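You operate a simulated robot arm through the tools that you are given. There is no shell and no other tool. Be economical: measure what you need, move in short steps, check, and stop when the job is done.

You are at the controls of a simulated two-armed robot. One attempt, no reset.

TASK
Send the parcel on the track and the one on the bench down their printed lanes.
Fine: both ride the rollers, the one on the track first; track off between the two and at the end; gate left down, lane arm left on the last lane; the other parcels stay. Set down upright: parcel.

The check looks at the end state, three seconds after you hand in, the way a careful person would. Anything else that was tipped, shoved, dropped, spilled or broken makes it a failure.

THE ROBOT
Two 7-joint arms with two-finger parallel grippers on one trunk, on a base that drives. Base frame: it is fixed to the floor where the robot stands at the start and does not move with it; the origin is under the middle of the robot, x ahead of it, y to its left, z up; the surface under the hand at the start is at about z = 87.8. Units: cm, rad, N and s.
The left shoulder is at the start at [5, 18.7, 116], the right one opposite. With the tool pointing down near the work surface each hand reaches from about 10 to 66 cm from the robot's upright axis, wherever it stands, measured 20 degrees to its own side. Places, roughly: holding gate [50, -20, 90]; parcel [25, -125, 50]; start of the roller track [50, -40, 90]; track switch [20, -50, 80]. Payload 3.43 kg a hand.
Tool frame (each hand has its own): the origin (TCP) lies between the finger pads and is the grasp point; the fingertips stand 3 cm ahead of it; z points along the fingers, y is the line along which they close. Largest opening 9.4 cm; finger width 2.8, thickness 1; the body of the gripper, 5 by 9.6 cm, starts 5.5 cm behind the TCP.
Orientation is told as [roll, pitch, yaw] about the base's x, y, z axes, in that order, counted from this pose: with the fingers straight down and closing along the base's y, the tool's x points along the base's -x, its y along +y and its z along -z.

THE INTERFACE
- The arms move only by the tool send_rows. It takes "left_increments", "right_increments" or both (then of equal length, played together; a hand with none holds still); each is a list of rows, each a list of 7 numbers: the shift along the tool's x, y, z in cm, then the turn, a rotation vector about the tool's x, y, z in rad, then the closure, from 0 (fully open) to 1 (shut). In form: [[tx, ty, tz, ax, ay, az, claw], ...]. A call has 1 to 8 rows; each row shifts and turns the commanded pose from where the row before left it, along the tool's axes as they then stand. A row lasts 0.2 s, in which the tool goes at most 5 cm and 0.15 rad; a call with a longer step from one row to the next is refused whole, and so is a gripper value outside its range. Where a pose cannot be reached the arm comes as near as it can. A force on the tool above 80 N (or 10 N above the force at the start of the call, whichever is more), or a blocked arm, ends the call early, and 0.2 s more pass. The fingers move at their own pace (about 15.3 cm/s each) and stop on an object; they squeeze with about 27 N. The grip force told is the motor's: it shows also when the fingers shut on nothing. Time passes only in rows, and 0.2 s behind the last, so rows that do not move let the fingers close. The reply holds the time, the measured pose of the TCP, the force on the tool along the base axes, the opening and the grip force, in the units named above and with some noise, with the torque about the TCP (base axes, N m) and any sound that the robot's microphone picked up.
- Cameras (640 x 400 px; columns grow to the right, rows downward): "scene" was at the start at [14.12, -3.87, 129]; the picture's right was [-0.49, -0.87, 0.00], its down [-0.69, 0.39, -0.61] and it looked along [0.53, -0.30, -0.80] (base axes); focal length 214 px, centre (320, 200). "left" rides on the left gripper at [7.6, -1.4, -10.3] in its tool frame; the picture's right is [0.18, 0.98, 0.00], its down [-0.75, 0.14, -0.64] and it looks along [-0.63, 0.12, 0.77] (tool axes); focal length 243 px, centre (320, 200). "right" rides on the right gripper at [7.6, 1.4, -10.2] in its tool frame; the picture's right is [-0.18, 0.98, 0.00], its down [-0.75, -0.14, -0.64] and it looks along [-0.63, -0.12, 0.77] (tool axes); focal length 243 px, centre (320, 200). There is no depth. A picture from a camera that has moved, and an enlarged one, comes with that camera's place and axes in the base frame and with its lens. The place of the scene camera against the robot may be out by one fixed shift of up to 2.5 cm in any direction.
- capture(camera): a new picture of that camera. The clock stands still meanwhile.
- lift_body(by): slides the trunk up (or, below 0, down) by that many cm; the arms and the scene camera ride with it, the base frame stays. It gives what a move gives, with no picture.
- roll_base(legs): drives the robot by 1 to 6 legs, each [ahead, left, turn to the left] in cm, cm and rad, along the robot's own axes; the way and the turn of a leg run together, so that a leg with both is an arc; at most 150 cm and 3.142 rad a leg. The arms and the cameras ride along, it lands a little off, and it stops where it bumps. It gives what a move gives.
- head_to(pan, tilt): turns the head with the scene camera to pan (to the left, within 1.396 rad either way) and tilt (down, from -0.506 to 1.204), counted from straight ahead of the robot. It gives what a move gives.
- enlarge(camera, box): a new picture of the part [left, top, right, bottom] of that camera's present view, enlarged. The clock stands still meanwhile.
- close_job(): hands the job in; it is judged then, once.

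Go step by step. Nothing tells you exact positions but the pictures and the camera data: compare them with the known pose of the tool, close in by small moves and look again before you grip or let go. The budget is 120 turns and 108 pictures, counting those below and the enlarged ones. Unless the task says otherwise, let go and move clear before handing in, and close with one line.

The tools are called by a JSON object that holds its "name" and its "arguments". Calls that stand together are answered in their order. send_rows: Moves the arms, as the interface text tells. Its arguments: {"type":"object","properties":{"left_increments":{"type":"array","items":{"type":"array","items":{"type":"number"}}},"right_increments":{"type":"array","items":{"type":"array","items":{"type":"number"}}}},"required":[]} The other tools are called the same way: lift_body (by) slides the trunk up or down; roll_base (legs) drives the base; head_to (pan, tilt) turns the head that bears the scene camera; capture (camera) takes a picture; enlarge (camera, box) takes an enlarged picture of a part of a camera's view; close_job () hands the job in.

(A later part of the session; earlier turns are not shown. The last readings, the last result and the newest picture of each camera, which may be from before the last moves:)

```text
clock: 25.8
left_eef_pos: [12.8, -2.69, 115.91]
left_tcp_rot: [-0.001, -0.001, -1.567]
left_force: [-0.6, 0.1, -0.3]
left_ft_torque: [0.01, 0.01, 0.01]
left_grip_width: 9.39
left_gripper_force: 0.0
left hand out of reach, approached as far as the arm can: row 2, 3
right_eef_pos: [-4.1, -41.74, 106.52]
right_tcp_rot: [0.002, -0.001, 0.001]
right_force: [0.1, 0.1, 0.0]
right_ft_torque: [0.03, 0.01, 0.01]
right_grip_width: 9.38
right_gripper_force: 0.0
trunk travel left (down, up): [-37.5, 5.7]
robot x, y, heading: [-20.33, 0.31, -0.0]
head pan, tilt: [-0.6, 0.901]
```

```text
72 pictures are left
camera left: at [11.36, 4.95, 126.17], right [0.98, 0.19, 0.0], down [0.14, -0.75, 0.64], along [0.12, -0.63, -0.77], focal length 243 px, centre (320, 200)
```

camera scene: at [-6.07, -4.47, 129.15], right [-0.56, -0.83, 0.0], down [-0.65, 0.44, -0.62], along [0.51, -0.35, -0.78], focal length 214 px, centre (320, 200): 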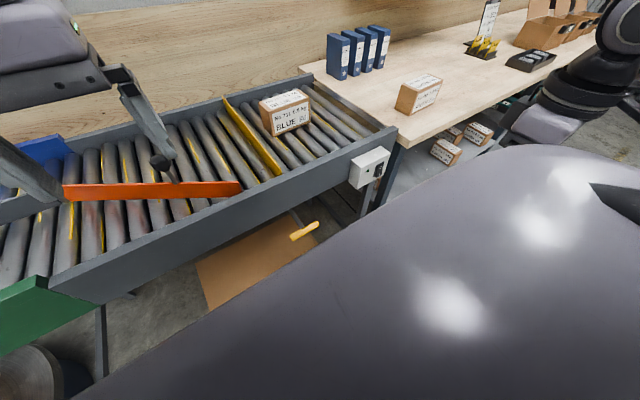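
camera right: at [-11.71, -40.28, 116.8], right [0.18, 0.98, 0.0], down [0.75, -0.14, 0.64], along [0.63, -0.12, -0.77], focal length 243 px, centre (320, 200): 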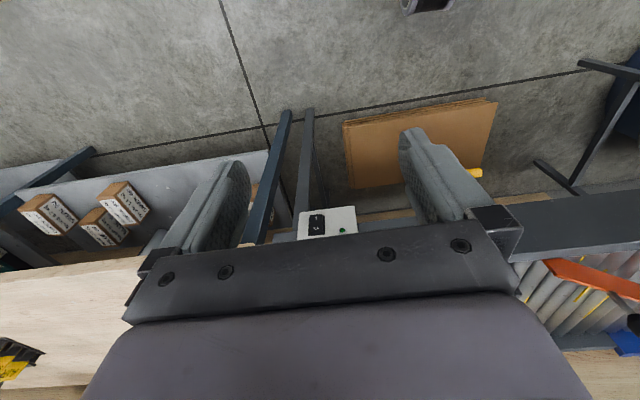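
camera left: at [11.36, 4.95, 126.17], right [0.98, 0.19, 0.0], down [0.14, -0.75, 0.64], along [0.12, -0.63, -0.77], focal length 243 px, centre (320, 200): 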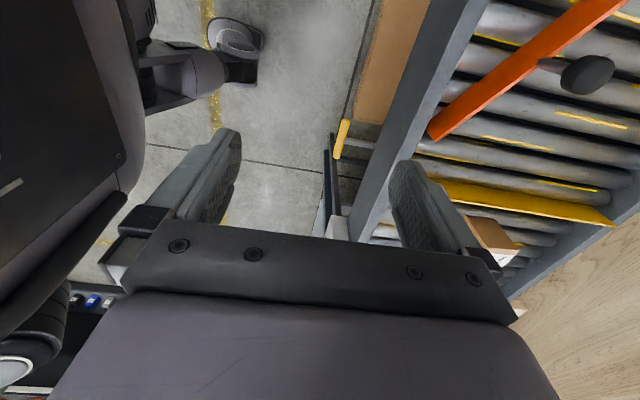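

The reply shows that yaw isn't comfortable for the left hand; I'll undo it and use the right hand pitched forward instead. The lever slopes down outward from under the rail to the handle at (20.6, -17.5, 76.5).

{"name": "send_rows", "arguments": {"left_increments": [[2, 0, 0, 0, 0, -0.15, 0], [2, 0, 0, 0, 0, -0.15, 0], [2, 0, 0, 0, 0, -0.15, 0], [2, 0, 0, 0, 0, -0.15, 0], [0, 2, 0, 0, 0, -0.15, 0], [0, 2, 0, 0, 0, -0.15, 0], [0, 2, 0, 0, 0, -0.15, 0], [0, 2, 0, 0, 0, -0.15, 0]], "right_increments": [[0, 0, 0, 0, -0.15, 0, 0], [0, 0, 0, 0, -0.15, 0, 0], [0, 0, 0, 0, -0.15, 0, 0], [0, 0, 0, 0, -0.15, 0, 0], [0, 0, 0, 0, -0.15, 0, 0], [0, 0, 0, 0, -0.15, 0, 0], [0, 0, 0, 0, -0.1, 0, 0], [0, 0, 0, 0, 0, 0, 0]]}}

{"name": "lift_body", "arguments": {"by": -15}}

{"name": "capture", "arguments": {"camera": "right"}}

{"name": "capture", "arguments": {"camera": "scene"}}

```text
clock: 27.6
left_eef_pos: [16.4, 11.04, 116.09]
left_tcp_rot: [-0.003, -0.001, -0.363]
left_force: [0.1, -0.5, 0.0]
left_ft_torque: [0.01, 0.0, 0.0]
left_grip_width: 9.41
left_gripper_force: 0.0
right_eef_pos: [-2.53, -46.03, 111.46]
right_tcp_rot: [0.002, -1.001, 0.0]
right_force: [-1.3, -0.6, 1.3]
right_ft_torque: [0.0, -0.01, 0.0]
right_grip_width: 9.4
right_gripper_force: 0.0
right hand out of reach, approached as far as the arm can: row 1, 2, 3, 4, 5, 6, 7
trunk travel left (down, up): [-37.5, 5.7]
robot x, y, heading: [-20.13, -0.25, -0.0]
head pan, tilt: [-0.6, 0.901]
```

```text
clock: 29.4
left_eef_pos: [16.36, 10.89, 101.09]
left_tcp_rot: [-0.001, 0.0, -0.369]
left_force: [-0.5, 0.0, -0.6]
left_ft_torque: [0.02, 0.01, 0.0]
left_grip_width: 9.4
left_gripper_force: 0.0
right_eef_pos: [-2.5, -45.91, 96.53]
right_tcp_rot: [0.001, -0.998, 0.002]
right_force: [-0.5, 0.2, 0.0]
right_ft_torque: [0.02, -0.01, -0.02]
right_grip_width: 9.39
right_gripper_force: 0.0
trunk travel left (down, up): [-22.5, 20.7]
robot x, y, heading: [-20.13, -0.3, 0.004]
head pan, tilt: [-0.6, 0.901]
```

```text
71 pictures are left
camera right: at [-15.32, -44.59, 95.63], right [0.1, 0.98, 0.16], down [-0.13, -0.14, 0.98], along [0.99, -0.12, 0.12], focal length 243 px, centre (320, 200)
```

right: 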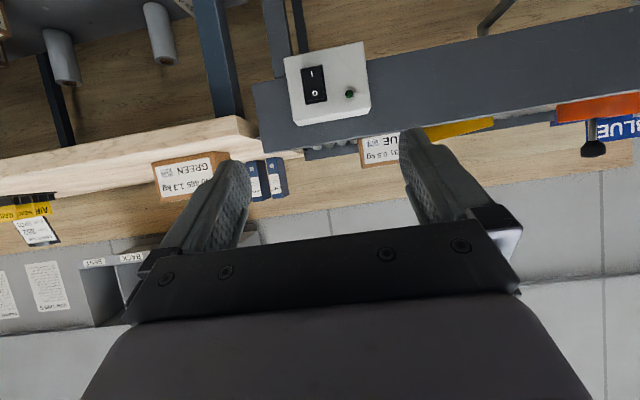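

```text
70 pictures are left
camera scene: at [-6.09, -4.47, 114.15], right [-0.56, -0.83, 0.0], down [-0.65, 0.44, -0.62], along [0.51, -0.35, -0.78], focal length 214 px, centre (320, 200)
```

scene: 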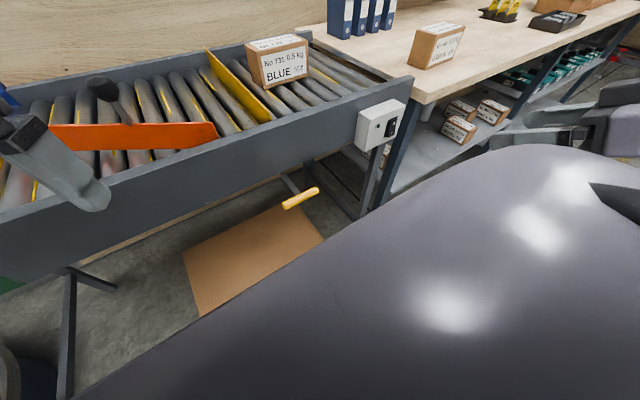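

I see the rocker from the front (I below, O above), and the handle in the clear. I'll bring the right hand, pitched forward, in front of the handle.

{"name": "send_rows", "arguments": {"right_increments": [[1.0, 3.7, 2.8, 0, 0, 0, 0], [1.0, 3.7, 2.8, 0, 0, 0, 0], [1.0, 3.7, 2.8, 0, 0, 0, 0], [1.0, 3.7, 2.8, 0, 0, 0, 0], [1.0, 3.7, 2.8, 0, 0, 0, 0], [1.0, 3.7, 2.8, 0, 0, 0, 0], [1.0, 3.7, 2.8, 0, 0, 0, 0]]}}

{"name": "capture", "arguments": {"camera": "right"}}

{"name": "capture", "arguments": {"camera": "scene"}}

```text
clock: 31.0
left_eef_pos: [16.35, 10.88, 101.16]
left_tcp_rot: [-0.003, 0.002, -0.368]
left_force: [-0.4, -0.1, -0.4]
left_ft_torque: [0.01, 0.0, 0.0]
left_grip_width: 9.4
left_gripper_force: 0.0
right_eef_pos: [14.07, -42.15, 85.68]
right_tcp_rot: [0.005, -1.0, 0.0]
right_force: [0.3, -0.1, 0.5]
right_ft_torque: [-0.02, -0.01, -0.02]
right_grip_width: 9.39
right_gripper_force: 0.1
right hand out of reach, approached as far as the arm can: row 1, 2, 3, 4, 5, 6, 7
trunk travel left (down, up): [-22.5, 20.7]
robot x, y, heading: [-20.06, 0.02, 0.003]
head pan, tilt: [-0.6, 0.901]
```

```text
69 pictures are left
camera right: at [1.35, -40.68, 84.94], right [0.1, 0.98, 0.16], down [-0.13, -0.14, 0.98], along [0.99, -0.12, 0.12], focal length 243 px, centre (320, 200)
```

right: 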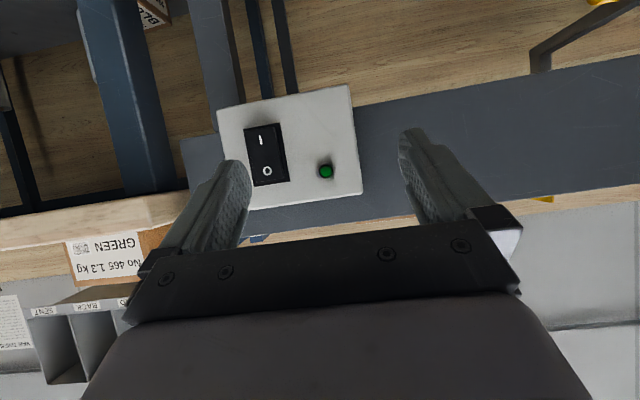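

```text
68 pictures are left
camera scene: at [-6.07, -4.47, 114.15], right [-0.56, -0.83, 0.0], down [-0.65, 0.44, -0.62], along [0.51, -0.35, -0.78], focal length 214 px, centre (320, 200)
```

scene: 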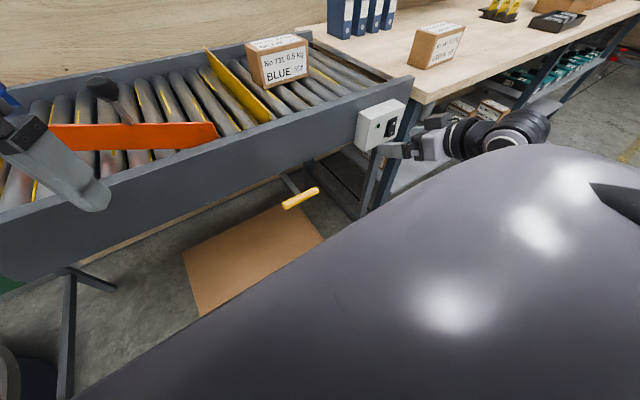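

The right hand can't cross that far in. I'll pull it back and drive the robot left 25 cm so the handle falls into its comfortable zone.

{"name": "send_rows", "arguments": {"right_increments": [[1, 0, -3.5, 0, 0, 0, 0], [1, 0, -3.5, 0, 0, 0, 0]]}}

{"name": "roll_base", "arguments": {"legs": [[-3, 0, 0], [0, 25, 0]]}}

{"name": "capture", "arguments": {"camera": "right"}}

{"name": "capture", "arguments": {"camera": "scene"}}

```text
clock: 31.6
left_eef_pos: [16.2, 10.92, 101.13]
left_tcp_rot: [-0.001, 0.0, -0.37]
left_force: [-0.4, 1.2, -0.2]
left_ft_torque: [-0.01, 0.02, 0.01]
left_grip_width: 9.4
left_gripper_force: 0.0
right_eef_pos: [8.63, -45.4, 87.4]
right_tcp_rot: [0.003, -0.999, 0.0]
right_force: [-0.9, -0.8, -0.4]
right_ft_torque: [-0.04, -0.02, 0.03]
right_grip_width: 9.38
right_gripper_force: 0.0
right hand out of reach, approached as far as the arm can: row 1, 2
trunk travel left (down, up): [-22.5, 20.7]
robot x, y, heading: [-20.04, 0.1, -0.004]
head pan, tilt: [-0.6, 0.901]
```

```text
clock: 34.8
left_eef_pos: [13.46, 35.52, 101.13]
left_tcp_rot: [-0.003, 0.0, -0.372]
left_force: [-0.1, -0.6, 0.4]
left_ft_torque: [-0.02, -0.02, -0.01]
left_grip_width: 9.4
left_gripper_force: 0.0
right_eef_pos: [5.52, -20.76, 87.38]
right_tcp_rot: [0.002, -0.998, -0.004]
right_force: [-0.7, 0.2, 0.3]
right_ft_torque: [-0.02, -0.02, 0.03]
right_grip_width: 9.42
right_gripper_force: 0.1
trunk travel left (down, up): [-22.5, 20.7]
robot x, y, heading: [-22.98, 25.02, -0.002]
head pan, tilt: [-0.6, 0.901]
```

```text
67 pictures are left
camera right: at [-7.2, -19.27, 86.54], right [0.1, 0.98, 0.16], down [-0.13, -0.14, 0.98], along [0.99, -0.12, 0.12], focal length 243 px, centre (320, 200)
```

right: 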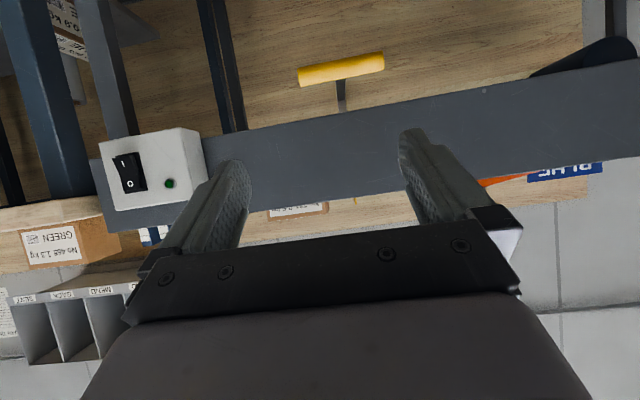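

```text
66 pictures are left
camera scene: at [-9.01, 20.31, 114.15], right [-0.57, -0.82, 0.0], down [-0.65, 0.44, -0.62], along [0.51, -0.35, -0.78], focal length 214 px, centre (320, 200)
```

scene: 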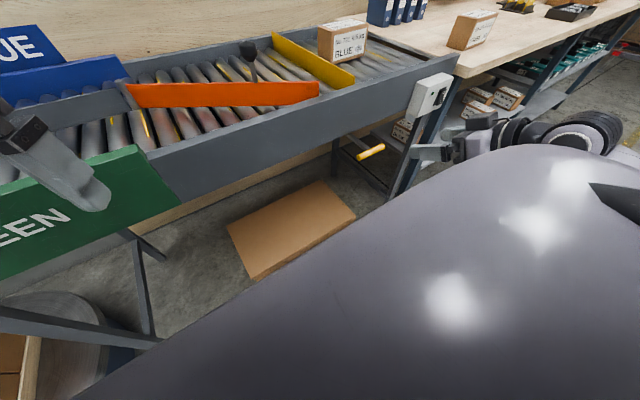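

The handle is now clear in front of the right hand. I'll enlarge to see the lever's shape.

{"name": "enlarge", "arguments": {"camera": "right", "box": [270, 30, 430, 130]}}

{"name": "enlarge", "arguments": {"camera": "scene", "box": [240, 20, 440, 200]}}

```text
4.00 times, centred on (350, 80) of right
camera zoom: at [-7.2, -19.27, 86.54], right [0.1, 0.98, 0.16], down [-0.13, -0.14, 0.98], along [0.99, -0.12, 0.12], focal length 970 px, centre (200, 680)
```

zoom: 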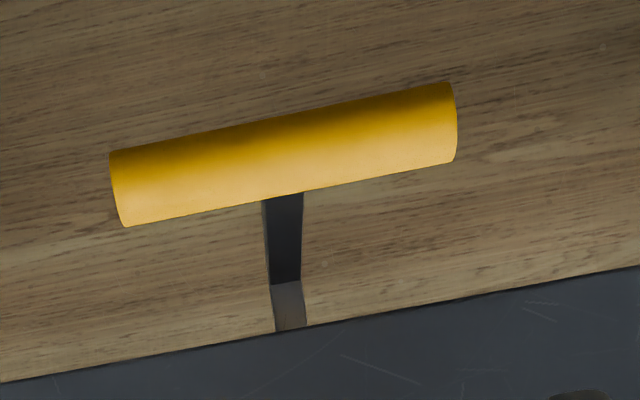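

```text
2.22 times, centred on (340, 110) of scene
camera zoom: at [-9.01, 20.31, 114.15], right [-0.57, -0.82, 0.0], down [-0.65, 0.44, -0.62], along [0.51, -0.35, -0.78], focal length 477 px, centre (276, 400)
```

zoom: 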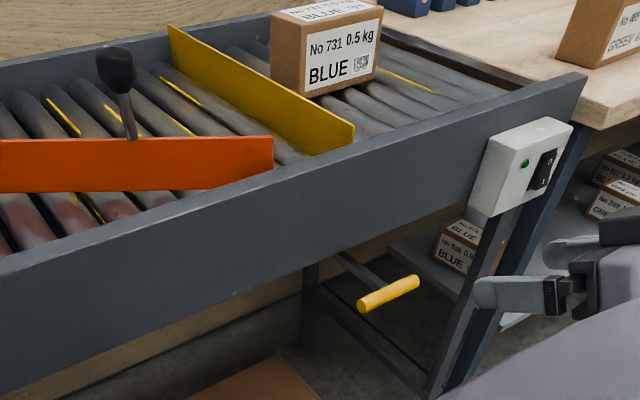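

The handle is on an L-shaped bracket going under the rail and up to the gate, so it slides vertically with the gate. I'll bring the closed fingers above the handle to press it down gently.

{"name": "send_rows", "arguments": {"right_increments": [[0, 0, 0, 0, 0.15, 0, 1], [0, 0, 0, 0, 0.15, 0, 1], [0, 0, 0, 0, 0.15, 0, 1], [0, 0, 0, 0, 0, 0, 1]]}}

```text
clock: 35.8
left_eef_pos: [13.48, 35.72, 101.03]
left_tcp_rot: [-0.002, 0.001, -0.371]
left_force: [-0.5, 0.2, -0.4]
left_ft_torque: [0.0, 0.0, 0.0]
left_grip_width: 9.4
left_gripper_force: 0.2
right_eef_pos: [5.68, -20.7, 87.38]
right_tcp_rot: [0.004, -0.548, -0.002]
right_force: [0.3, 0.2, -0.4]
right_ft_torque: [-0.05, 0.0, 0.02]
right_grip_width: 0.0
right_gripper_force: 26.9
trunk travel left (down, up): [-22.5, 20.7]
robot x, y, heading: [-22.66, 25.23, -0.003]
head pan, tilt: [-0.6, 0.901]
```

{"name": "send_rows", "arguments": {"right_increments": [[-2.26, 0.63, 2.68, 0, 0, 0, 1], [-2.26, 0.63, 2.68, 0, 0, 0, 1], [-2.26, 0.63, 2.68, 0, 0, 0, 1], [-2.26, 0.63, 2.68, 0, 0, 0, 1]]}}

{"name": "capture", "arguments": {"camera": "right"}}

{"name": "enlarge", "arguments": {"camera": "scene", "box": [240, 20, 440, 200]}}

```text
clock: 36.8
left_eef_pos: [13.44, 35.67, 101.08]
left_tcp_rot: [-0.002, 0.002, -0.372]
left_force: [-0.2, -0.9, -0.1]
left_ft_torque: [0.01, -0.01, -0.03]
left_grip_width: 9.39
left_gripper_force: 0.0
right_eef_pos: [18.85, -18.32, 83.05]
right_tcp_rot: [0.002, -0.547, -0.003]
right_force: [-0.8, -0.4, 0.1]
right_ft_torque: [0.0, 0.01, 0.03]
right_grip_width: 0.0
right_gripper_force: 27.1
trunk travel left (down, up): [-22.5, 20.7]
robot x, y, heading: [-23.04, 24.97, -0.008]
head pan, tilt: [-0.6, 0.901]
```

```text
63 pictures are left
camera right: at [7.06, -16.81, 87.81], right [0.16, 0.98, 0.1], down [0.31, -0.14, 0.94], along [0.94, -0.12, -0.33], focal length 243 px, centre (320, 200)
```

right: 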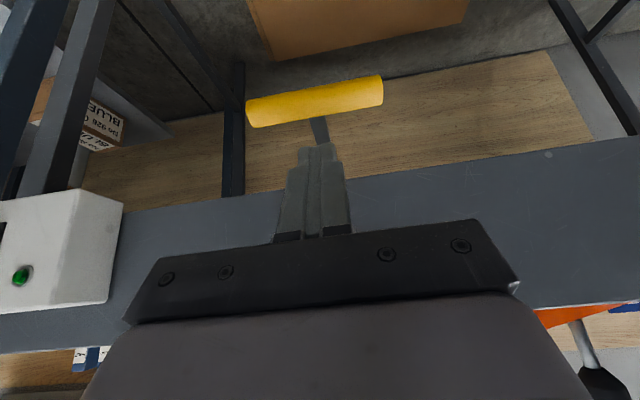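

```text
2.22 times, centred on (340, 110) of scene
camera zoom: at [-8.99, 20.3, 114.14], right [-0.57, -0.82, 0.0], down [-0.65, 0.44, -0.62], along [0.51, -0.35, -0.78], focal length 477 px, centre (276, 400)
```

zoom: 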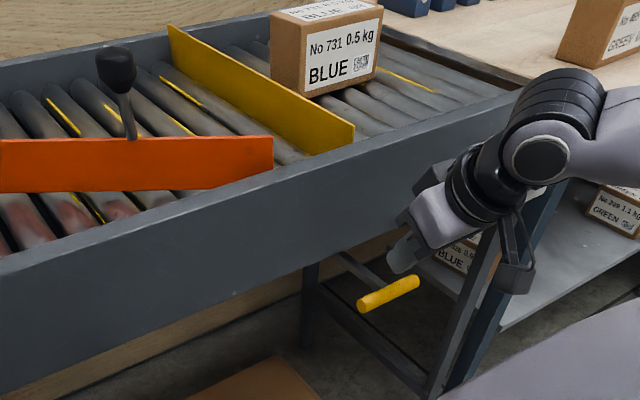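

Tip is right above the handle. Pressing straight down in small steps.

{"name": "send_rows", "arguments": {"right_increments": [[0.52, 0, 0.85, 0, 0, 0, 1], [0.52, 0, 0.85, 0, 0, 0, 1], [0.52, 0, 0.85, 0, 0, 0, 1], [0.52, 0, 0.85, 0, 0, 0, 1], [0.26, 0, 0.43, 0, 0, 0, 1]]}}

{"name": "enlarge", "arguments": {"camera": "scene", "box": [240, 20, 440, 200]}}

```text
clock: 38.0
left_eef_pos: [13.41, 35.62, 101.03]
left_tcp_rot: [0.0, 0.001, -0.372]
left_force: [0.1, -0.5, 0.0]
left_ft_torque: [-0.02, -0.01, 0.0]
left_grip_width: 9.39
left_gripper_force: 0.1
right_eef_pos: [18.87, -18.38, 78.43]
right_tcp_rot: [0.001, -0.549, -0.002]
right_force: [0.2, 0.6, -1.1]
right_ft_torque: [0.02, 0.02, 0.03]
right_grip_width: 0.02
right_gripper_force: 27.3
trunk travel left (down, up): [-22.5, 20.7]
robot x, y, heading: [-22.56, 24.91, 0.002]
head pan, tilt: [-0.6, 0.901]
```

```text
2.22 times, centred on (340, 110) of scene
camera zoom: at [-9.01, 20.3, 114.14], right [-0.57, -0.82, 0.0], down [-0.65, 0.44, -0.62], along [0.51, -0.35, -0.78], focal length 477 px, centre (276, 400)
```

zoom: 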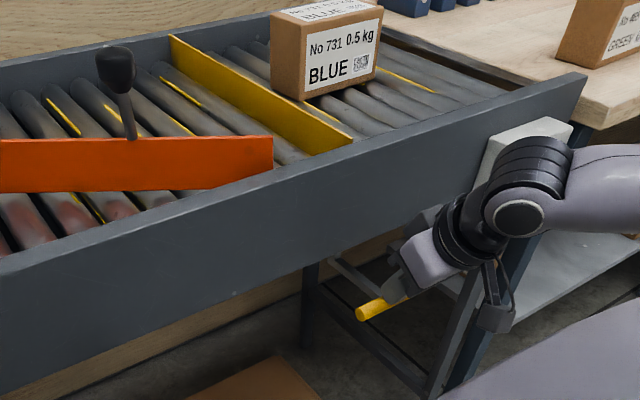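

The gate is sinking with the handle, with almost no force. Continuing down.

{"name": "send_rows", "arguments": {"right_increments": [[0.52, 0, 0.85, 0, 0, 0, 1], [0.52, 0, 0.85, 0, 0, 0, 1], [0.52, 0, 0.85, 0, 0, 0, 1], [0.52, 0, 0.85, 0, 0, 0, 1], [0.52, 0, 0.85, 0, 0, 0, 1]]}}

{"name": "enlarge", "arguments": {"camera": "scene", "box": [240, 20, 440, 200]}}

```text
clock: 39.2
left_eef_pos: [13.42, 35.56, 101.2]
left_tcp_rot: [-0.003, -0.003, -0.372]
left_force: [1.0, 0.6, -0.1]
left_ft_torque: [0.01, -0.02, 0.0]
left_grip_width: 9.38
left_gripper_force: 0.0
right_eef_pos: [18.84, -18.23, 73.72]
right_tcp_rot: [0.0, -0.558, 0.0]
right_force: [-6.5, -1.3, 15.6]
right_ft_torque: [-0.11, 0.0, 0.04]
right_grip_width: 0.01
right_gripper_force: 26.9
trunk travel left (down, up): [-22.5, 20.7]
robot x, y, heading: [-22.57, 24.87, -0.004]
head pan, tilt: [-0.6, 0.901]
```

```text
2.22 times, centred on (340, 110) of scene
camera zoom: at [-9.15, 20.4, 114.21], right [-0.57, -0.82, 0.0], down [-0.64, 0.44, -0.62], along [0.51, -0.35, -0.78], focal length 477 px, centre (276, 400)
```

zoom: 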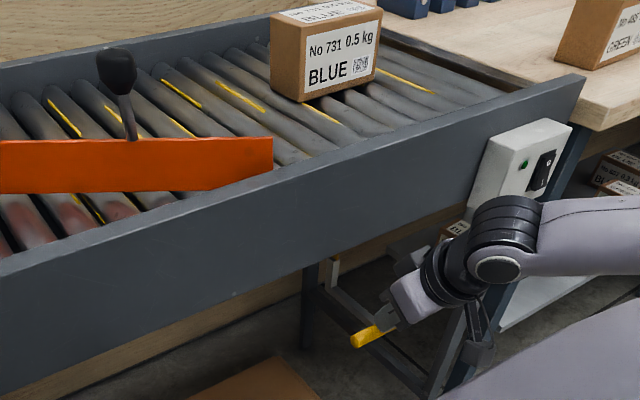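

The gate has dropped below the rollers and reached its stop. I'll lift the hand off and check that it stays down.

{"name": "send_rows", "arguments": {"right_increments": [[-0.52, 0, -0.85, 0, 0, 0, 1], [-2.1, 0, -3.4, 0, 0, 0, 1], [-2.1, 0, -3.4, 0, 0, 0, 1], [0, 0, -4.5, 0, 0, 0, 1], [0, 0, -4.5, 0, 0, 0, 1], [0, 0, -2, 0, 0, 0, 1]]}}

{"name": "capture", "arguments": {"camera": "scene"}}

```text
clock: 40.6
left_eef_pos: [13.4, 35.56, 101.0]
left_tcp_rot: [-0.002, 0.0, -0.372]
left_force: [-0.4, 0.2, -1.0]
left_ft_torque: [0.03, -0.02, 0.01]
left_grip_width: 9.41
left_gripper_force: 0.0
right_eef_pos: [13.22, -18.25, 91.85]
right_tcp_rot: [0.001, -0.548, -0.002]
right_force: [0.2, 0.8, -0.7]
right_ft_torque: [0.0, -0.04, 0.0]
right_grip_width: 0.04
right_gripper_force: 27.2
trunk travel left (down, up): [-22.5, 20.7]
robot x, y, heading: [-22.07, 24.84, -0.0]
head pan, tilt: [-0.6, 0.901]
```

```text
59 pictures are left
camera scene: at [-9.02, 20.32, 114.14], right [-0.57, -0.82, 0.0], down [-0.65, 0.44, -0.62], along [0.51, -0.35, -0.78], focal length 214 px, centre (320, 200)
```

scene: 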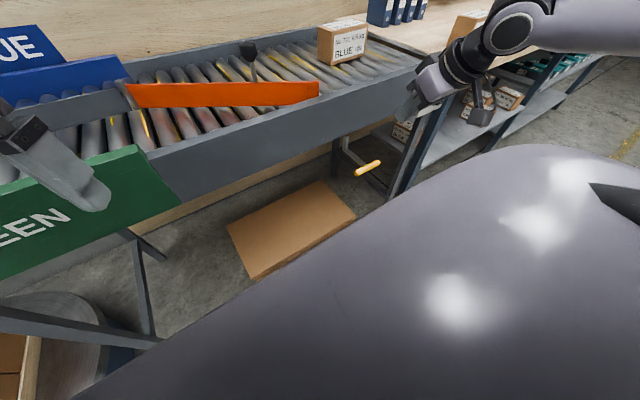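

The gate stays down. Next I'll drive right so the right hand is in front of the switch and pitch it further forward.

{"name": "roll_base", "arguments": {"legs": [[0, -29, 0]]}}

{"name": "send_rows", "arguments": {"right_increments": [[1, 0, 0, 0, -0.15, 0, 1], [1, 0, 0, 0, -0.15, 0, 1], [0, 0, 0, 0, -0.15, 0, 1], [0, 0, 0, 0, 0, 0, 1]]}}

{"name": "capture", "arguments": {"camera": "right"}}

```text
clock: 43.8
left_eef_pos: [13.29, 6.26, 101.1]
left_tcp_rot: [-0.001, -0.002, -0.372]
left_force: [0.9, -0.4, 0.0]
left_ft_torque: [0.0, 0.02, 0.01]
left_grip_width: 9.4
left_gripper_force: 0.0
right_eef_pos: [13.07, -47.6, 91.71]
right_tcp_rot: [0.002, -0.55, -0.002]
right_force: [-0.9, 0.6, 0.0]
right_ft_torque: [-0.02, -0.01, 0.01]
right_grip_width: 0.0
right_gripper_force: 26.4
trunk travel left (down, up): [-22.5, 20.7]
robot x, y, heading: [-22.91, -4.75, -0.001]
head pan, tilt: [-0.6, 0.901]
```

```text
clock: 44.8
left_eef_pos: [13.42, 6.12, 101.18]
left_tcp_rot: [-0.001, -0.001, -0.374]
left_force: [-0.9, 0.4, 0.0]
left_ft_torque: [0.02, -0.02, -0.01]
left_grip_width: 9.39
left_gripper_force: 0.0
right_eef_pos: [11.55, -47.59, 90.63]
right_tcp_rot: [0.006, -1.001, -0.01]
right_force: [0.3, -0.1, -0.1]
right_ft_torque: [0.01, 0.01, 0.01]
right_grip_width: 0.0
right_gripper_force: 27.2
trunk travel left (down, up): [-22.5, 20.7]
robot x, y, heading: [-23.11, -4.7, -0.004]
head pan, tilt: [-0.6, 0.901]
```

```text
58 pictures are left
camera right: at [-1.23, -46.15, 89.73], right [0.1, 0.98, 0.16], down [-0.13, -0.14, 0.98], along [0.99, -0.12, 0.12], focal length 243 px, centre (320, 200)
```

right: 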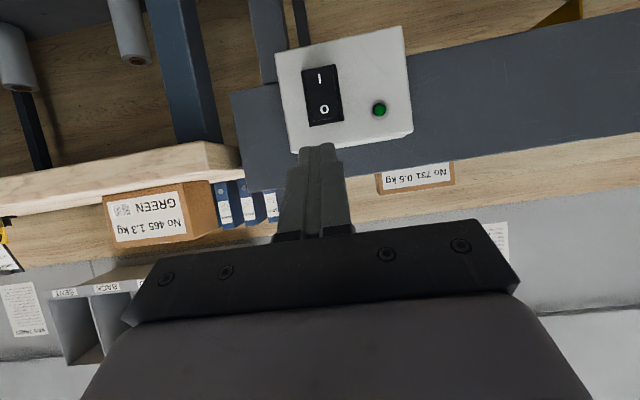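

{"name": "send_rows", "arguments": {"right_increments": [[1.7, 0.1, 2.85, 0, 0, 0, 1], [1.7, 0.1, 2.85, 0, 0, 0, 1], [1.7, 0.1, 2.85, 0, 0, 0, 1]]}}

{"name": "capture", "arguments": {"camera": "right"}}

```text
clock: 45.6
left_eef_pos: [13.35, 6.15, 100.96]
left_tcp_rot: [-0.001, 0.001, -0.374]
left_force: [0.8, -0.3, 0.9]
left_ft_torque: [0.0, -0.02, 0.03]
left_grip_width: 9.4
left_gripper_force: 0.1
right_eef_pos: [15.86, -47.13, 81.67]
right_tcp_rot: [0.002, -1.001, -0.006]
right_force: [0.9, 0.3, -0.4]
right_ft_torque: [0.01, 0.0, 0.01]
right_grip_width: 0.0
right_gripper_force: 26.8
trunk travel left (down, up): [-22.5, 20.7]
robot x, y, heading: [-23.27, -4.46, -0.003]
head pan, tilt: [-0.6, 0.901]
```

```text
57 pictures are left
camera right: at [3.18, -45.78, 80.78], right [0.1, 0.98, 0.16], down [-0.13, -0.14, 0.98], along [0.99, -0.12, 0.12], focal length 243 px, centre (320, 200)
```

right: 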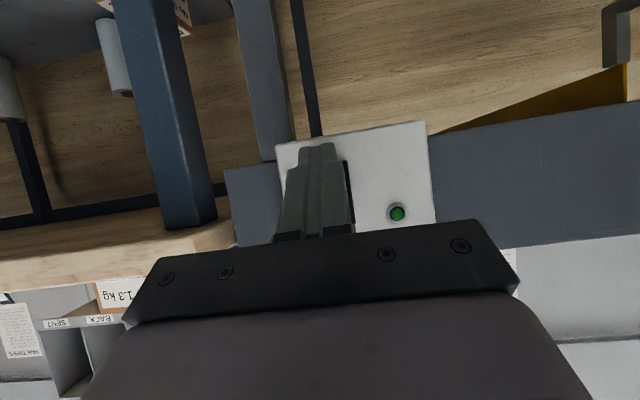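

In front of the rocker's lower (I) half. I'll aim the head at the track, then press I.

{"name": "head_to", "arguments": {"pan": 0.0, "tilt": 0.55}}

{"name": "send_rows", "arguments": {"right_increments": [[-0.54, 0, 0.84, 0, 0, 0, 1], [-0.54, 0, 0.84, 0, 0, 0, 1], [-0.27, 0, 0.42, 0, 0, 0, 1], [-0.27, 0, 0.42, 0, 0, 0, 1], [-0.27, 0, 0.42, 0, 0, 0, 1]]}}

{"name": "capture", "arguments": {"camera": "scene"}}

```text
clock: 46.6
left_eef_pos: [13.39, 6.14, 101.1]
left_tcp_rot: [-0.002, 0.001, -0.374]
left_force: [0.4, -0.2, -0.6]
left_ft_torque: [0.03, -0.01, 0.01]
left_grip_width: 9.38
left_gripper_force: 0.0
right_eef_pos: [15.98, -47.19, 81.6]
right_tcp_rot: [0.003, -0.999, -0.006]
right_force: [-0.8, 0.1, 0.6]
right_ft_torque: [-0.02, -0.02, 0.03]
right_grip_width: 0.02
right_gripper_force: 27.2
trunk travel left (down, up): [-22.5, 20.7]
robot x, y, heading: [-22.83, -4.41, -0.005]
head pan, tilt: [0.0, 0.55]
```

```text
clock: 47.8
left_eef_pos: [13.02, 6.11, 101.31]
left_tcp_rot: [-0.002, -0.004, -0.376]
left_force: [-1.0, 0.3, 0.9]
left_ft_torque: [0.01, 0.0, 0.01]
left_grip_width: 9.39
left_gripper_force: 0.1
right_eef_pos: [18.8, -47.43, 81.67]
right_tcp_rot: [0.004, -0.997, -0.009]
right_force: [-47.7, 0.4, 9.9]
right_ft_torque: [-0.11, -0.12, -0.01]
right_grip_width: 0.02
right_gripper_force: 27.5
trunk travel left (down, up): [-22.5, 20.7]
robot x, y, heading: [-22.95, -4.26, -0.012]
head pan, tilt: [0.0, 0.55]
```

```text
56 pictures are left
camera scene: at [-6.83, -4.82, 117.16], right [-0.01, -1.0, 0.0], down [-0.52, 0.0, -0.86], along [0.86, -0.01, -0.52], focal length 214 px, centre (320, 200)
```

scene: 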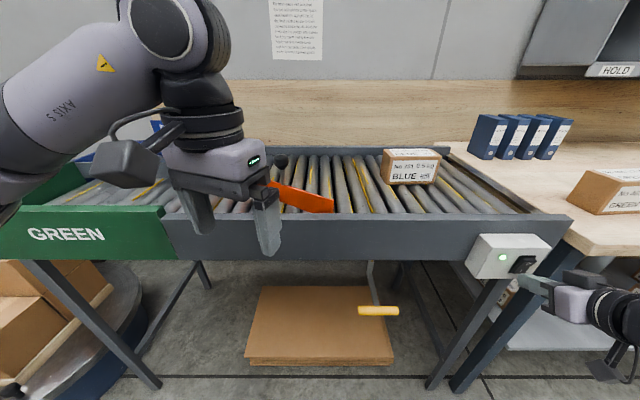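

The lamp looks lit. I'll back the finger off a little and watch the parcel.

{"name": "send_rows", "arguments": {"right_increments": [[0.54, 0, -0.84, 0, 0, 0, 1], [0.54, 0, -0.84, 0, 0, 0, 1]]}}

{"name": "capture", "arguments": {"camera": "scene"}}

```text
clock: 48.4
left_eef_pos: [13.35, 6.17, 101.01]
left_tcp_rot: [-0.001, -0.001, -0.373]
left_force: [0.4, 1.0, -0.6]
left_ft_torque: [-0.05, 0.03, -0.01]
left_grip_width: 9.38
left_gripper_force: 0.1
right_eef_pos: [17.51, -47.32, 81.6]
right_tcp_rot: [0.004, -1.002, -0.002]
right_force: [-0.4, 0.5, -0.2]
right_ft_torque: [-0.01, 0.01, -0.01]
right_grip_width: 0.02
right_gripper_force: 26.7
trunk travel left (down, up): [-22.5, 20.7]
robot x, y, heading: [-23.22, -4.62, -0.004]
head pan, tilt: [0.0, 0.55]
```

```text
55 pictures are left
camera scene: at [-6.3, -4.85, 117.07], right [0.0, -1.0, 0.0], down [-0.52, 0.0, -0.85], along [0.85, 0.0, -0.52], focal length 214 px, centre (320, 200)
```

scene: 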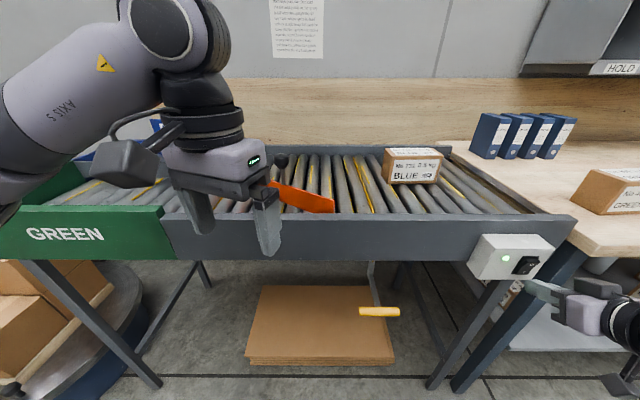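

{"name": "send_rows", "arguments": {"left_increments": [[0, 2, -4, 0, 0, 0.0, 0], [0, 2, -4, 0, 0, 0.0, 0], [0, 2, -4, 0, 0, 0.0, 0], [0, 2, -2, 0, 0, 0.0, 0]]}}

{"name": "capture", "arguments": {"camera": "scene"}}

{"name": "enlarge", "arguments": {"camera": "right", "box": [260, 100, 460, 260]}}

```text
clock: 49.4
left_eef_pos: [16.15, 13.57, 115.25]
left_tcp_rot: [-0.002, 0.0, -0.375]
left_force: [-0.6, -0.8, 0.4]
left_ft_torque: [0.01, 0.01, 0.01]
left_grip_width: 9.42
left_gripper_force: 0.0
right_eef_pos: [17.37, -47.26, 81.59]
right_tcp_rot: [0.003, -0.998, -0.005]
right_force: [0.4, -0.3, 0.1]
right_ft_torque: [-0.03, 0.0, 0.01]
right_grip_width: 0.01
right_gripper_force: 26.8
trunk travel left (down, up): [-22.5, 20.7]
robot x, y, heading: [-22.97, -5.0, -0.001]
head pan, tilt: [0.0, 0.55]
```

```text
54 pictures are left
camera scene: at [-6.36, -4.85, 117.07], right [0.0, -1.0, 0.0], down [-0.52, 0.0, -0.85], along [0.85, 0.0, -0.52], focal length 214 px, centre (320, 200)
```

scene: 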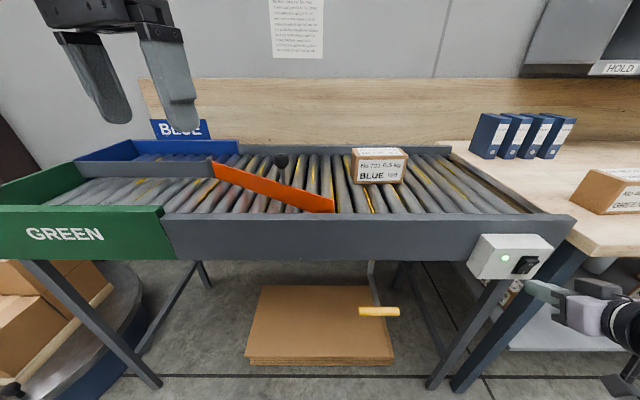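

```text
2.50 times, centred on (360, 180) of right
camera zoom: at [4.61, -45.86, 80.8], right [0.1, 0.98, 0.16], down [-0.13, -0.14, 0.98], along [0.99, -0.12, 0.12], focal length 606 px, centre (220, 250)
```

zoom: 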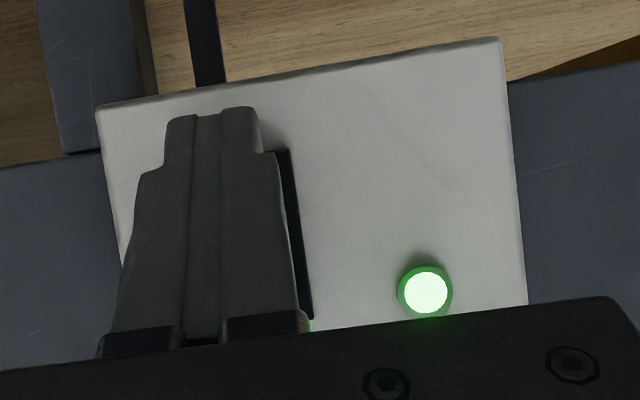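

The track is on and the parcel is moving left. I'll shift the finger up to the O half while waiting.

{"name": "send_rows", "arguments": {"right_increments": [[0.54, 0, -0.84, 0, 0, 0, 1], [-1.4, 0, -0.85, 0, 0, 0, 1], [-1.4, 0, -0.85, 0, 0, 0, 1], [0, 0, 0, 0, 0, 0, 1], [0, 0, 0, 0, 0, 0, 1], [0, 0, 0, 0, 0, 0, 1], [0, 0, 0, 0, 0, 0, 1]]}}

{"name": "capture", "arguments": {"camera": "scene"}}

```text
clock: 51.0
left_eef_pos: [16.11, 13.72, 115.13]
left_tcp_rot: [-0.002, -0.001, -0.374]
left_force: [-0.8, -0.2, 0.8]
left_ft_torque: [-0.02, 0.01, -0.01]
left_grip_width: 9.39
left_gripper_force: 0.0
right_eef_pos: [16.51, -47.33, 85.0]
right_tcp_rot: [0.004, -0.998, -0.007]
right_force: [-0.1, 0.2, -0.4]
right_ft_torque: [0.02, 0.0, 0.02]
right_grip_width: 0.0
right_gripper_force: 26.5
trunk travel left (down, up): [-22.5, 20.7]
robot x, y, heading: [-22.71, -4.41, -0.005]
head pan, tilt: [0.0, 0.55]
```

```text
52 pictures are left
camera scene: at [-6.34, -4.85, 117.08], right [0.0, -1.0, 0.0], down [-0.52, 0.0, -0.85], along [0.85, 0.0, -0.52], focal length 214 px, centre (320, 200)
```

scene: 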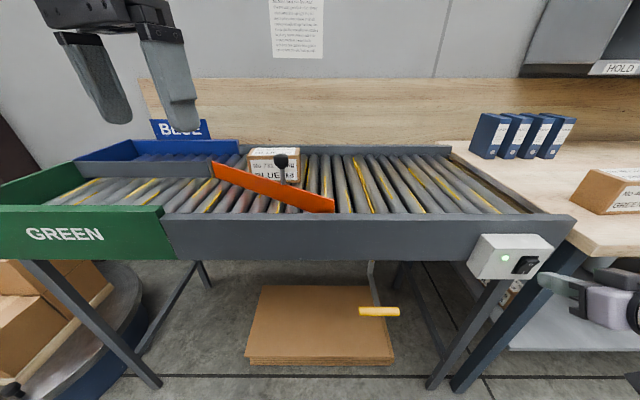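

{"name": "send_rows", "arguments": {"right_increments": [[0, 0, 0, 0, 0, 0, 1], [0, 0, 0, 0, 0, 0, 1], [0, 0, 0, 0, 0, 0, 1], [0, 0, 0, 0, 0, 0, 1], [0, 0, 0, 0, 0, 0, 1], [0, 0, 0, 0, 0, 0, 1], [0, 0, 0, 0, 0, 0, 1]]}}

{"name": "capture", "arguments": {"camera": "scene"}}

```text
clock: 52.6
left_eef_pos: [16.12, 13.56, 115.04]
left_tcp_rot: [-0.002, 0.0, -0.375]
left_force: [-0.3, 0.0, 0.0]
left_ft_torque: [0.01, 0.01, 0.03]
left_grip_width: 9.38
left_gripper_force: 0.2
right_eef_pos: [16.46, -47.27, 84.96]
right_tcp_rot: [0.005, -0.997, -0.006]
right_force: [0.6, 0.3, -1.0]
right_ft_torque: [-0.01, 0.01, 0.01]
right_grip_width: 0.0
right_gripper_force: 26.4
trunk travel left (down, up): [-22.5, 20.7]
robot x, y, heading: [-22.96, -4.51, 0.0]
head pan, tilt: [0.0, 0.55]
```

```text
51 pictures are left
camera scene: at [-6.34, -4.85, 117.08], right [0.0, -1.0, 0.0], down [-0.52, 0.0, -0.85], along [0.85, 0.0, -0.52], focal length 214 px, centre (320, 200)
```

scene: 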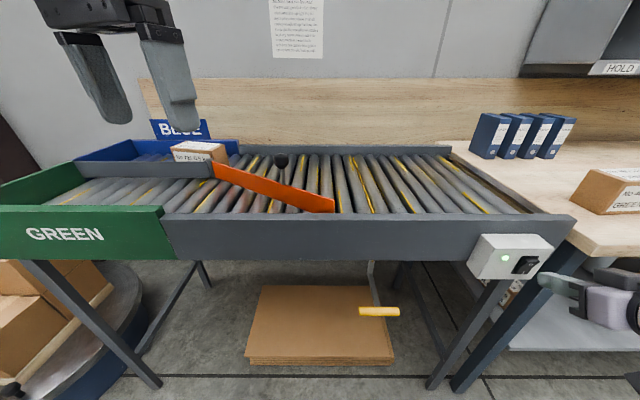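

{"name": "send_rows", "arguments": {"right_increments": [[0, 0, 0, 0, 0, 0, 1], [0, 0, 0, 0, 0, 0, 1], [0, 0, 0, 0, 0, 0, 1], [0, 0, 0, 0, 0, 0, 1], [0, 0, 0, 0, 0, 0, 1], [0, 0, 0, 0, 0, 0, 1], [0, 0, 0, 0, 0, 0, 1]]}}

{"name": "capture", "arguments": {"camera": "scene"}}

```text
clock: 54.2
left_eef_pos: [16.19, 13.52, 115.13]
left_tcp_rot: [0.0, 0.001, -0.374]
left_force: [-0.7, 0.8, 0.6]
left_ft_torque: [0.01, 0.02, 0.02]
left_grip_width: 9.43
left_gripper_force: 0.1
right_eef_pos: [16.48, -47.31, 84.92]
right_tcp_rot: [0.003, -0.999, -0.005]
right_force: [0.1, -0.6, -0.5]
right_ft_torque: [0.01, -0.01, 0.03]
right_grip_width: 0.01
right_gripper_force: 27.3
trunk travel left (down, up): [-22.5, 20.7]
robot x, y, heading: [-22.46, -4.92, -0.004]
head pan, tilt: [0.0, 0.55]
```

```text
50 pictures are left
camera scene: at [-6.34, -4.85, 117.08], right [0.0, -1.0, 0.0], down [-0.52, 0.0, -0.85], along [0.85, 0.0, -0.52], focal length 214 px, centre (320, 200)
```

scene: 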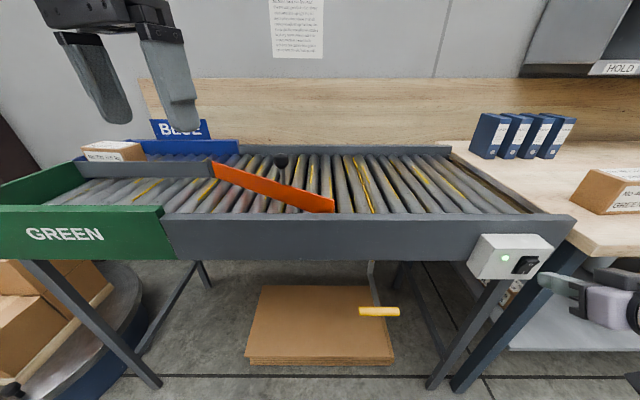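

The blue parcel is at the end of its lane. Pressing O.

{"name": "send_rows", "arguments": {"right_increments": [[-0.54, 0, 0.84, 0, 0, 0, 1], [-0.27, 0, 0.42, 0, 0, 0, 1], [-0.27, 0, 0.42, 0, 0, 0, 1], [-0.27, 0, 0.42, 0, 0, 0, 1], [-0.2, 0, 0.3, 0, 0, 0, 1]]}}

{"name": "enlarge", "arguments": {"camera": "scene", "box": [420, 200, 600, 320]}}

```text
clock: 55.4
left_eef_pos: [15.5, 13.56, 115.29]
left_tcp_rot: [0.001, -0.005, -0.375]
left_force: [0.2, 0.1, -0.1]
left_ft_torque: [-0.03, 0.01, -0.01]
left_grip_width: 9.4
left_gripper_force: 0.1
right_eef_pos: [18.75, -47.37, 85.04]
right_tcp_rot: [0.004, -0.997, -0.007]
right_force: [-49.7, 2.0, 7.0]
right_ft_torque: [-0.55, -0.01, 0.11]
right_grip_width: 0.04
right_gripper_force: 26.9
trunk travel left (down, up): [-22.5, 20.7]
robot x, y, heading: [-23.07, -4.37, -0.003]
head pan, tilt: [0.0, 0.55]
```

```text
3.33 times, centred on (510, 260) of scene
camera zoom: at [-6.85, -4.81, 117.16], right [-0.01, -1.0, 0.0], down [-0.52, 0.0, -0.86], along [0.86, -0.01, -0.52], focal length 715 px, centre (-313, 0)
```

zoom: 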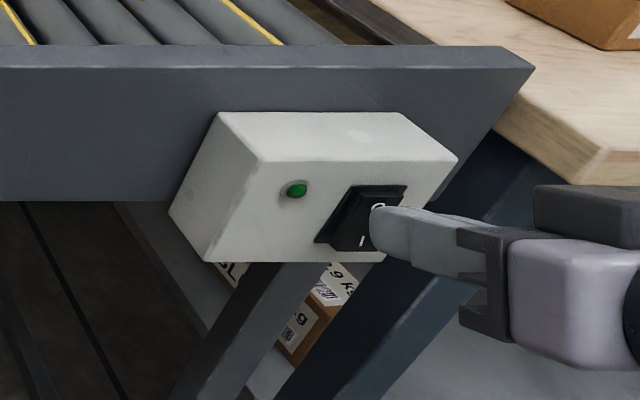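

The lamp is out, so the track is off. Retracting the right hand and returning it to tool-down.

{"name": "send_rows", "arguments": {"right_increments": [[2.1, 0, -3.4, 0, 0, 0, 1], [0, 0, -4, 0, 0, 0, 1], [0, 0, -4, 0, 0.15, 0, 0], [0, 0, -4, 0, 0.15, 0, 0], [0, 0, 0, 0, 0.15, 0, 0], [0, 0, 0, 0, 0.15, 0, 0], [0, 0, 0, 0, 0.15, 0, 0], [0, 0, 0, 0, 0.15, 0, 0]]}}

{"name": "lift_body", "arguments": {"by": 15}}

{"name": "capture", "arguments": {"camera": "scene"}}

```text
clock: 57.2
left_eef_pos: [16.22, 13.55, 115.1]
left_tcp_rot: [-0.002, 0.0, -0.374]
left_force: [-0.1, 0.2, 0.6]
left_ft_torque: [-0.02, 0.01, 0.01]
left_grip_width: 9.4
left_gripper_force: 0.0
right_eef_pos: [7.13, -48.52, 91.24]
right_tcp_rot: [-0.022, -0.148, -0.029]
right_force: [-0.6, -0.3, 0.5]
right_ft_torque: [0.03, -0.01, 0.01]
right_grip_width: 9.37
right_gripper_force: 0.1
right hand out of reach, approached as far as the arm can: row 3, 4
trunk travel left (down, up): [-22.5, 20.7]
robot x, y, heading: [-23.19, -4.56, -0.007]
head pan, tilt: [0.0, 0.55]
```

```text
clock: 58.9
left_eef_pos: [16.14, 13.61, 130.04]
left_tcp_rot: [-0.002, 0.0, -0.373]
left_force: [-0.1, 0.4, 0.5]
left_ft_torque: [-0.01, -0.01, 0.0]
left_grip_width: 9.38
left_gripper_force: 0.1
right_eef_pos: [7.03, -48.55, 106.47]
right_tcp_rot: [-0.025, -0.15, -0.03]
right_force: [-0.1, 1.4, -0.6]
right_ft_torque: [0.03, -0.02, -0.01]
right_grip_width: 9.42
right_gripper_force: 0.0
trunk travel left (down, up): [-37.5, 5.7]
robot x, y, heading: [-22.74, -4.79, -0.01]
head pan, tilt: [0.0, 0.55]
```

```text
48 pictures are left
camera scene: at [-6.33, -4.86, 132.07], right [0.0, -1.0, 0.0], down [-0.52, 0.0, -0.85], along [0.85, 0.0, -0.52], focal length 214 px, centre (320, 200)
```

scene: 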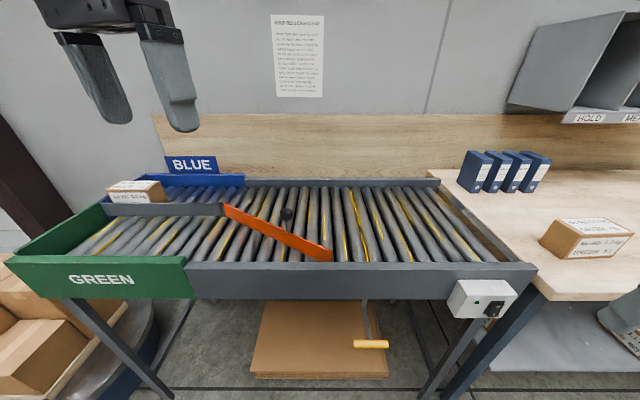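

Blue is delivered, the track is off and the gate is down. I'll straighten both hands and drive forward to swing the lane arm to GREEN.

{"name": "send_rows", "arguments": {"left_increments": [[0, 0, 0, 0, 0, -0.13, 0], [0, 0, 0, 0, 0, -0.13, 0], [0, 0, 0, 0, 0, -0.113, 0]], "right_increments": [[0, 0, 0, 0.01, 0.05, -0.01, 0], [0, 0, 0, 0.01, 0.05, -0.01, 0], [0, 0, 0, 0, 0.05, -0.01, 0]]}}

{"name": "roll_base", "arguments": {"legs": [[24, 0, 0], [0, 5, 0]]}}

{"name": "capture", "arguments": {"camera": "left"}}

```text
clock: 59.7
left_eef_pos: [16.13, 13.56, 130.16]
left_tcp_rot: [-0.003, 0.003, -0.001]
left_force: [-0.5, -0.4, -0.4]
left_ft_torque: [0.01, 0.02, 0.0]
left_grip_width: 9.37
left_gripper_force: 0.0
right_eef_pos: [6.98, -48.68, 106.24]
right_tcp_rot: [-0.047, 0.0, -0.006]
right_force: [0.0, -0.6, -0.3]
right_ft_torque: [0.02, -0.02, 0.0]
right_grip_width: 9.4
right_gripper_force: 0.0
trunk travel left (down, up): [-37.5, 5.7]
robot x, y, heading: [-23.2, -4.86, -0.006]
head pan, tilt: [0.0, 0.55]
```

```text
clock: 62.2
left_eef_pos: [39.87, 18.68, 130.07]
left_tcp_rot: [-0.001, 0.001, 0.002]
left_force: [-0.8, -0.5, 0.6]
left_ft_torque: [0.01, -0.01, -0.02]
left_grip_width: 9.4
left_gripper_force: 0.0
right_eef_pos: [31.1, -43.46, 106.39]
right_tcp_rot: [-0.048, 0.001, -0.002]
right_force: [0.1, 0.1, -0.5]
right_ft_torque: [0.03, 0.01, 0.01]
right_grip_width: 9.39
right_gripper_force: 0.1
trunk travel left (down, up): [-37.5, 5.7]
robot x, y, heading: [0.81, 0.6, 0.005]
head pan, tilt: [0.0, 0.55]
```

```text
47 pictures are left
camera left: at [32.39, 17.32, 140.29], right [-0.19, 0.98, 0.0], down [0.75, 0.14, 0.64], along [0.63, 0.12, -0.77], focal length 243 px, centre (320, 200)
```

left: 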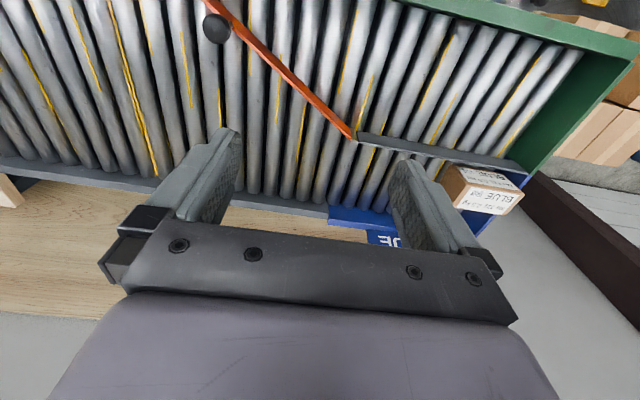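

The knob is at about (38.2, 4.1, 100). Moving the left hand over it and down.

{"name": "send_rows", "arguments": {"left_increments": [[0.28, -2.45, 3, 0, 0, 0, 0], [0.28, -2.45, 3, 0, 0, 0, 0], [0.28, -2.45, 3, 0, 0, 0, 0], [0.28, -2.45, 3, 0, 0, 0, 0], [0.28, -2.45, 3, 0, 0, 0, 0], [0.28, -2.35, 3, 0, 0, 0, 0]]}}

{"name": "capture", "arguments": {"camera": "left"}}

```text
clock: 63.6
left_eef_pos: [38.55, 4.02, 112.25]
left_tcp_rot: [-0.003, 0.001, 0.004]
left_force: [0.0, 0.1, -0.8]
left_ft_torque: [0.01, 0.0, -0.02]
left_grip_width: 9.4
left_gripper_force: 0.0
right_eef_pos: [31.12, -43.47, 106.29]
right_tcp_rot: [-0.046, 0.001, 0.0]
right_force: [-0.6, -0.9, 0.3]
right_ft_torque: [0.02, 0.0, 0.02]
right_grip_width: 9.39
right_gripper_force: 0.1
trunk travel left (down, up): [-37.5, 5.7]
robot x, y, heading: [1.3, 0.49, 0.002]
head pan, tilt: [0.0, 0.55]
```

```text
46 pictures are left
camera left: at [30.9, 2.53, 122.31], right [-0.19, 0.98, 0.0], down [0.75, 0.14, 0.64], along [0.63, 0.12, -0.77], focal length 243 px, centre (320, 200)
```

left: 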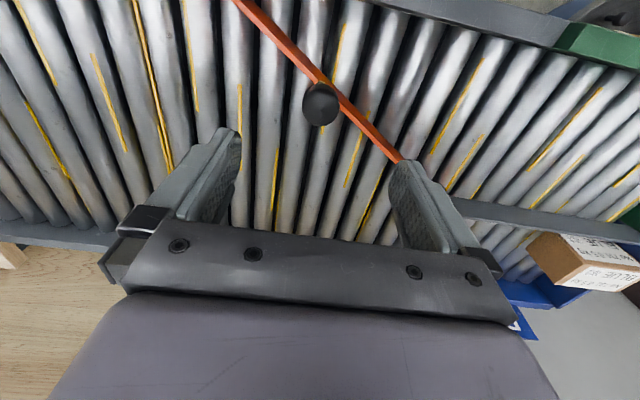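

{"name": "send_rows", "arguments": {"left_increments": [[0.3, 0, 3.2, 0, 0, 0, 0], [0, 0, 3.2, 0, 0, 0, 0], [0, 0, 3.2, 0, 0, 0, 0], [0, 0, 3.0, 0, 0, 0, 0], [0, 0, 0, 0, 0, 0, 0.6], [0, 0, 0, 0, 0, 0, 1], [0, 0, 0, 0, 0, 0, 1], [0, 0, 0, 0, 0, 0, 1]]}}

```text
clock: 65.4
left_eef_pos: [37.98, 3.95, 99.46]
left_tcp_rot: [0.001, 0.0, 0.001]
left_force: [0.6, 0.2, -3.8]
left_ft_torque: [-0.11, -0.47, 0.0]
left_grip_width: 3.36
left_gripper_force: 45.2
right_eef_pos: [31.24, -43.45, 106.37]
right_tcp_rot: [-0.046, -0.001, -0.001]
right_force: [-0.4, 0.0, -0.1]
right_ft_torque: [-0.02, 0.02, 0.01]
right_grip_width: 9.42
right_gripper_force: 0.0
trunk travel left (down, up): [-37.5, 5.7]
robot x, y, heading: [0.37, 0.68, 0.001]
head pan, tilt: [0.0, 0.55]
```

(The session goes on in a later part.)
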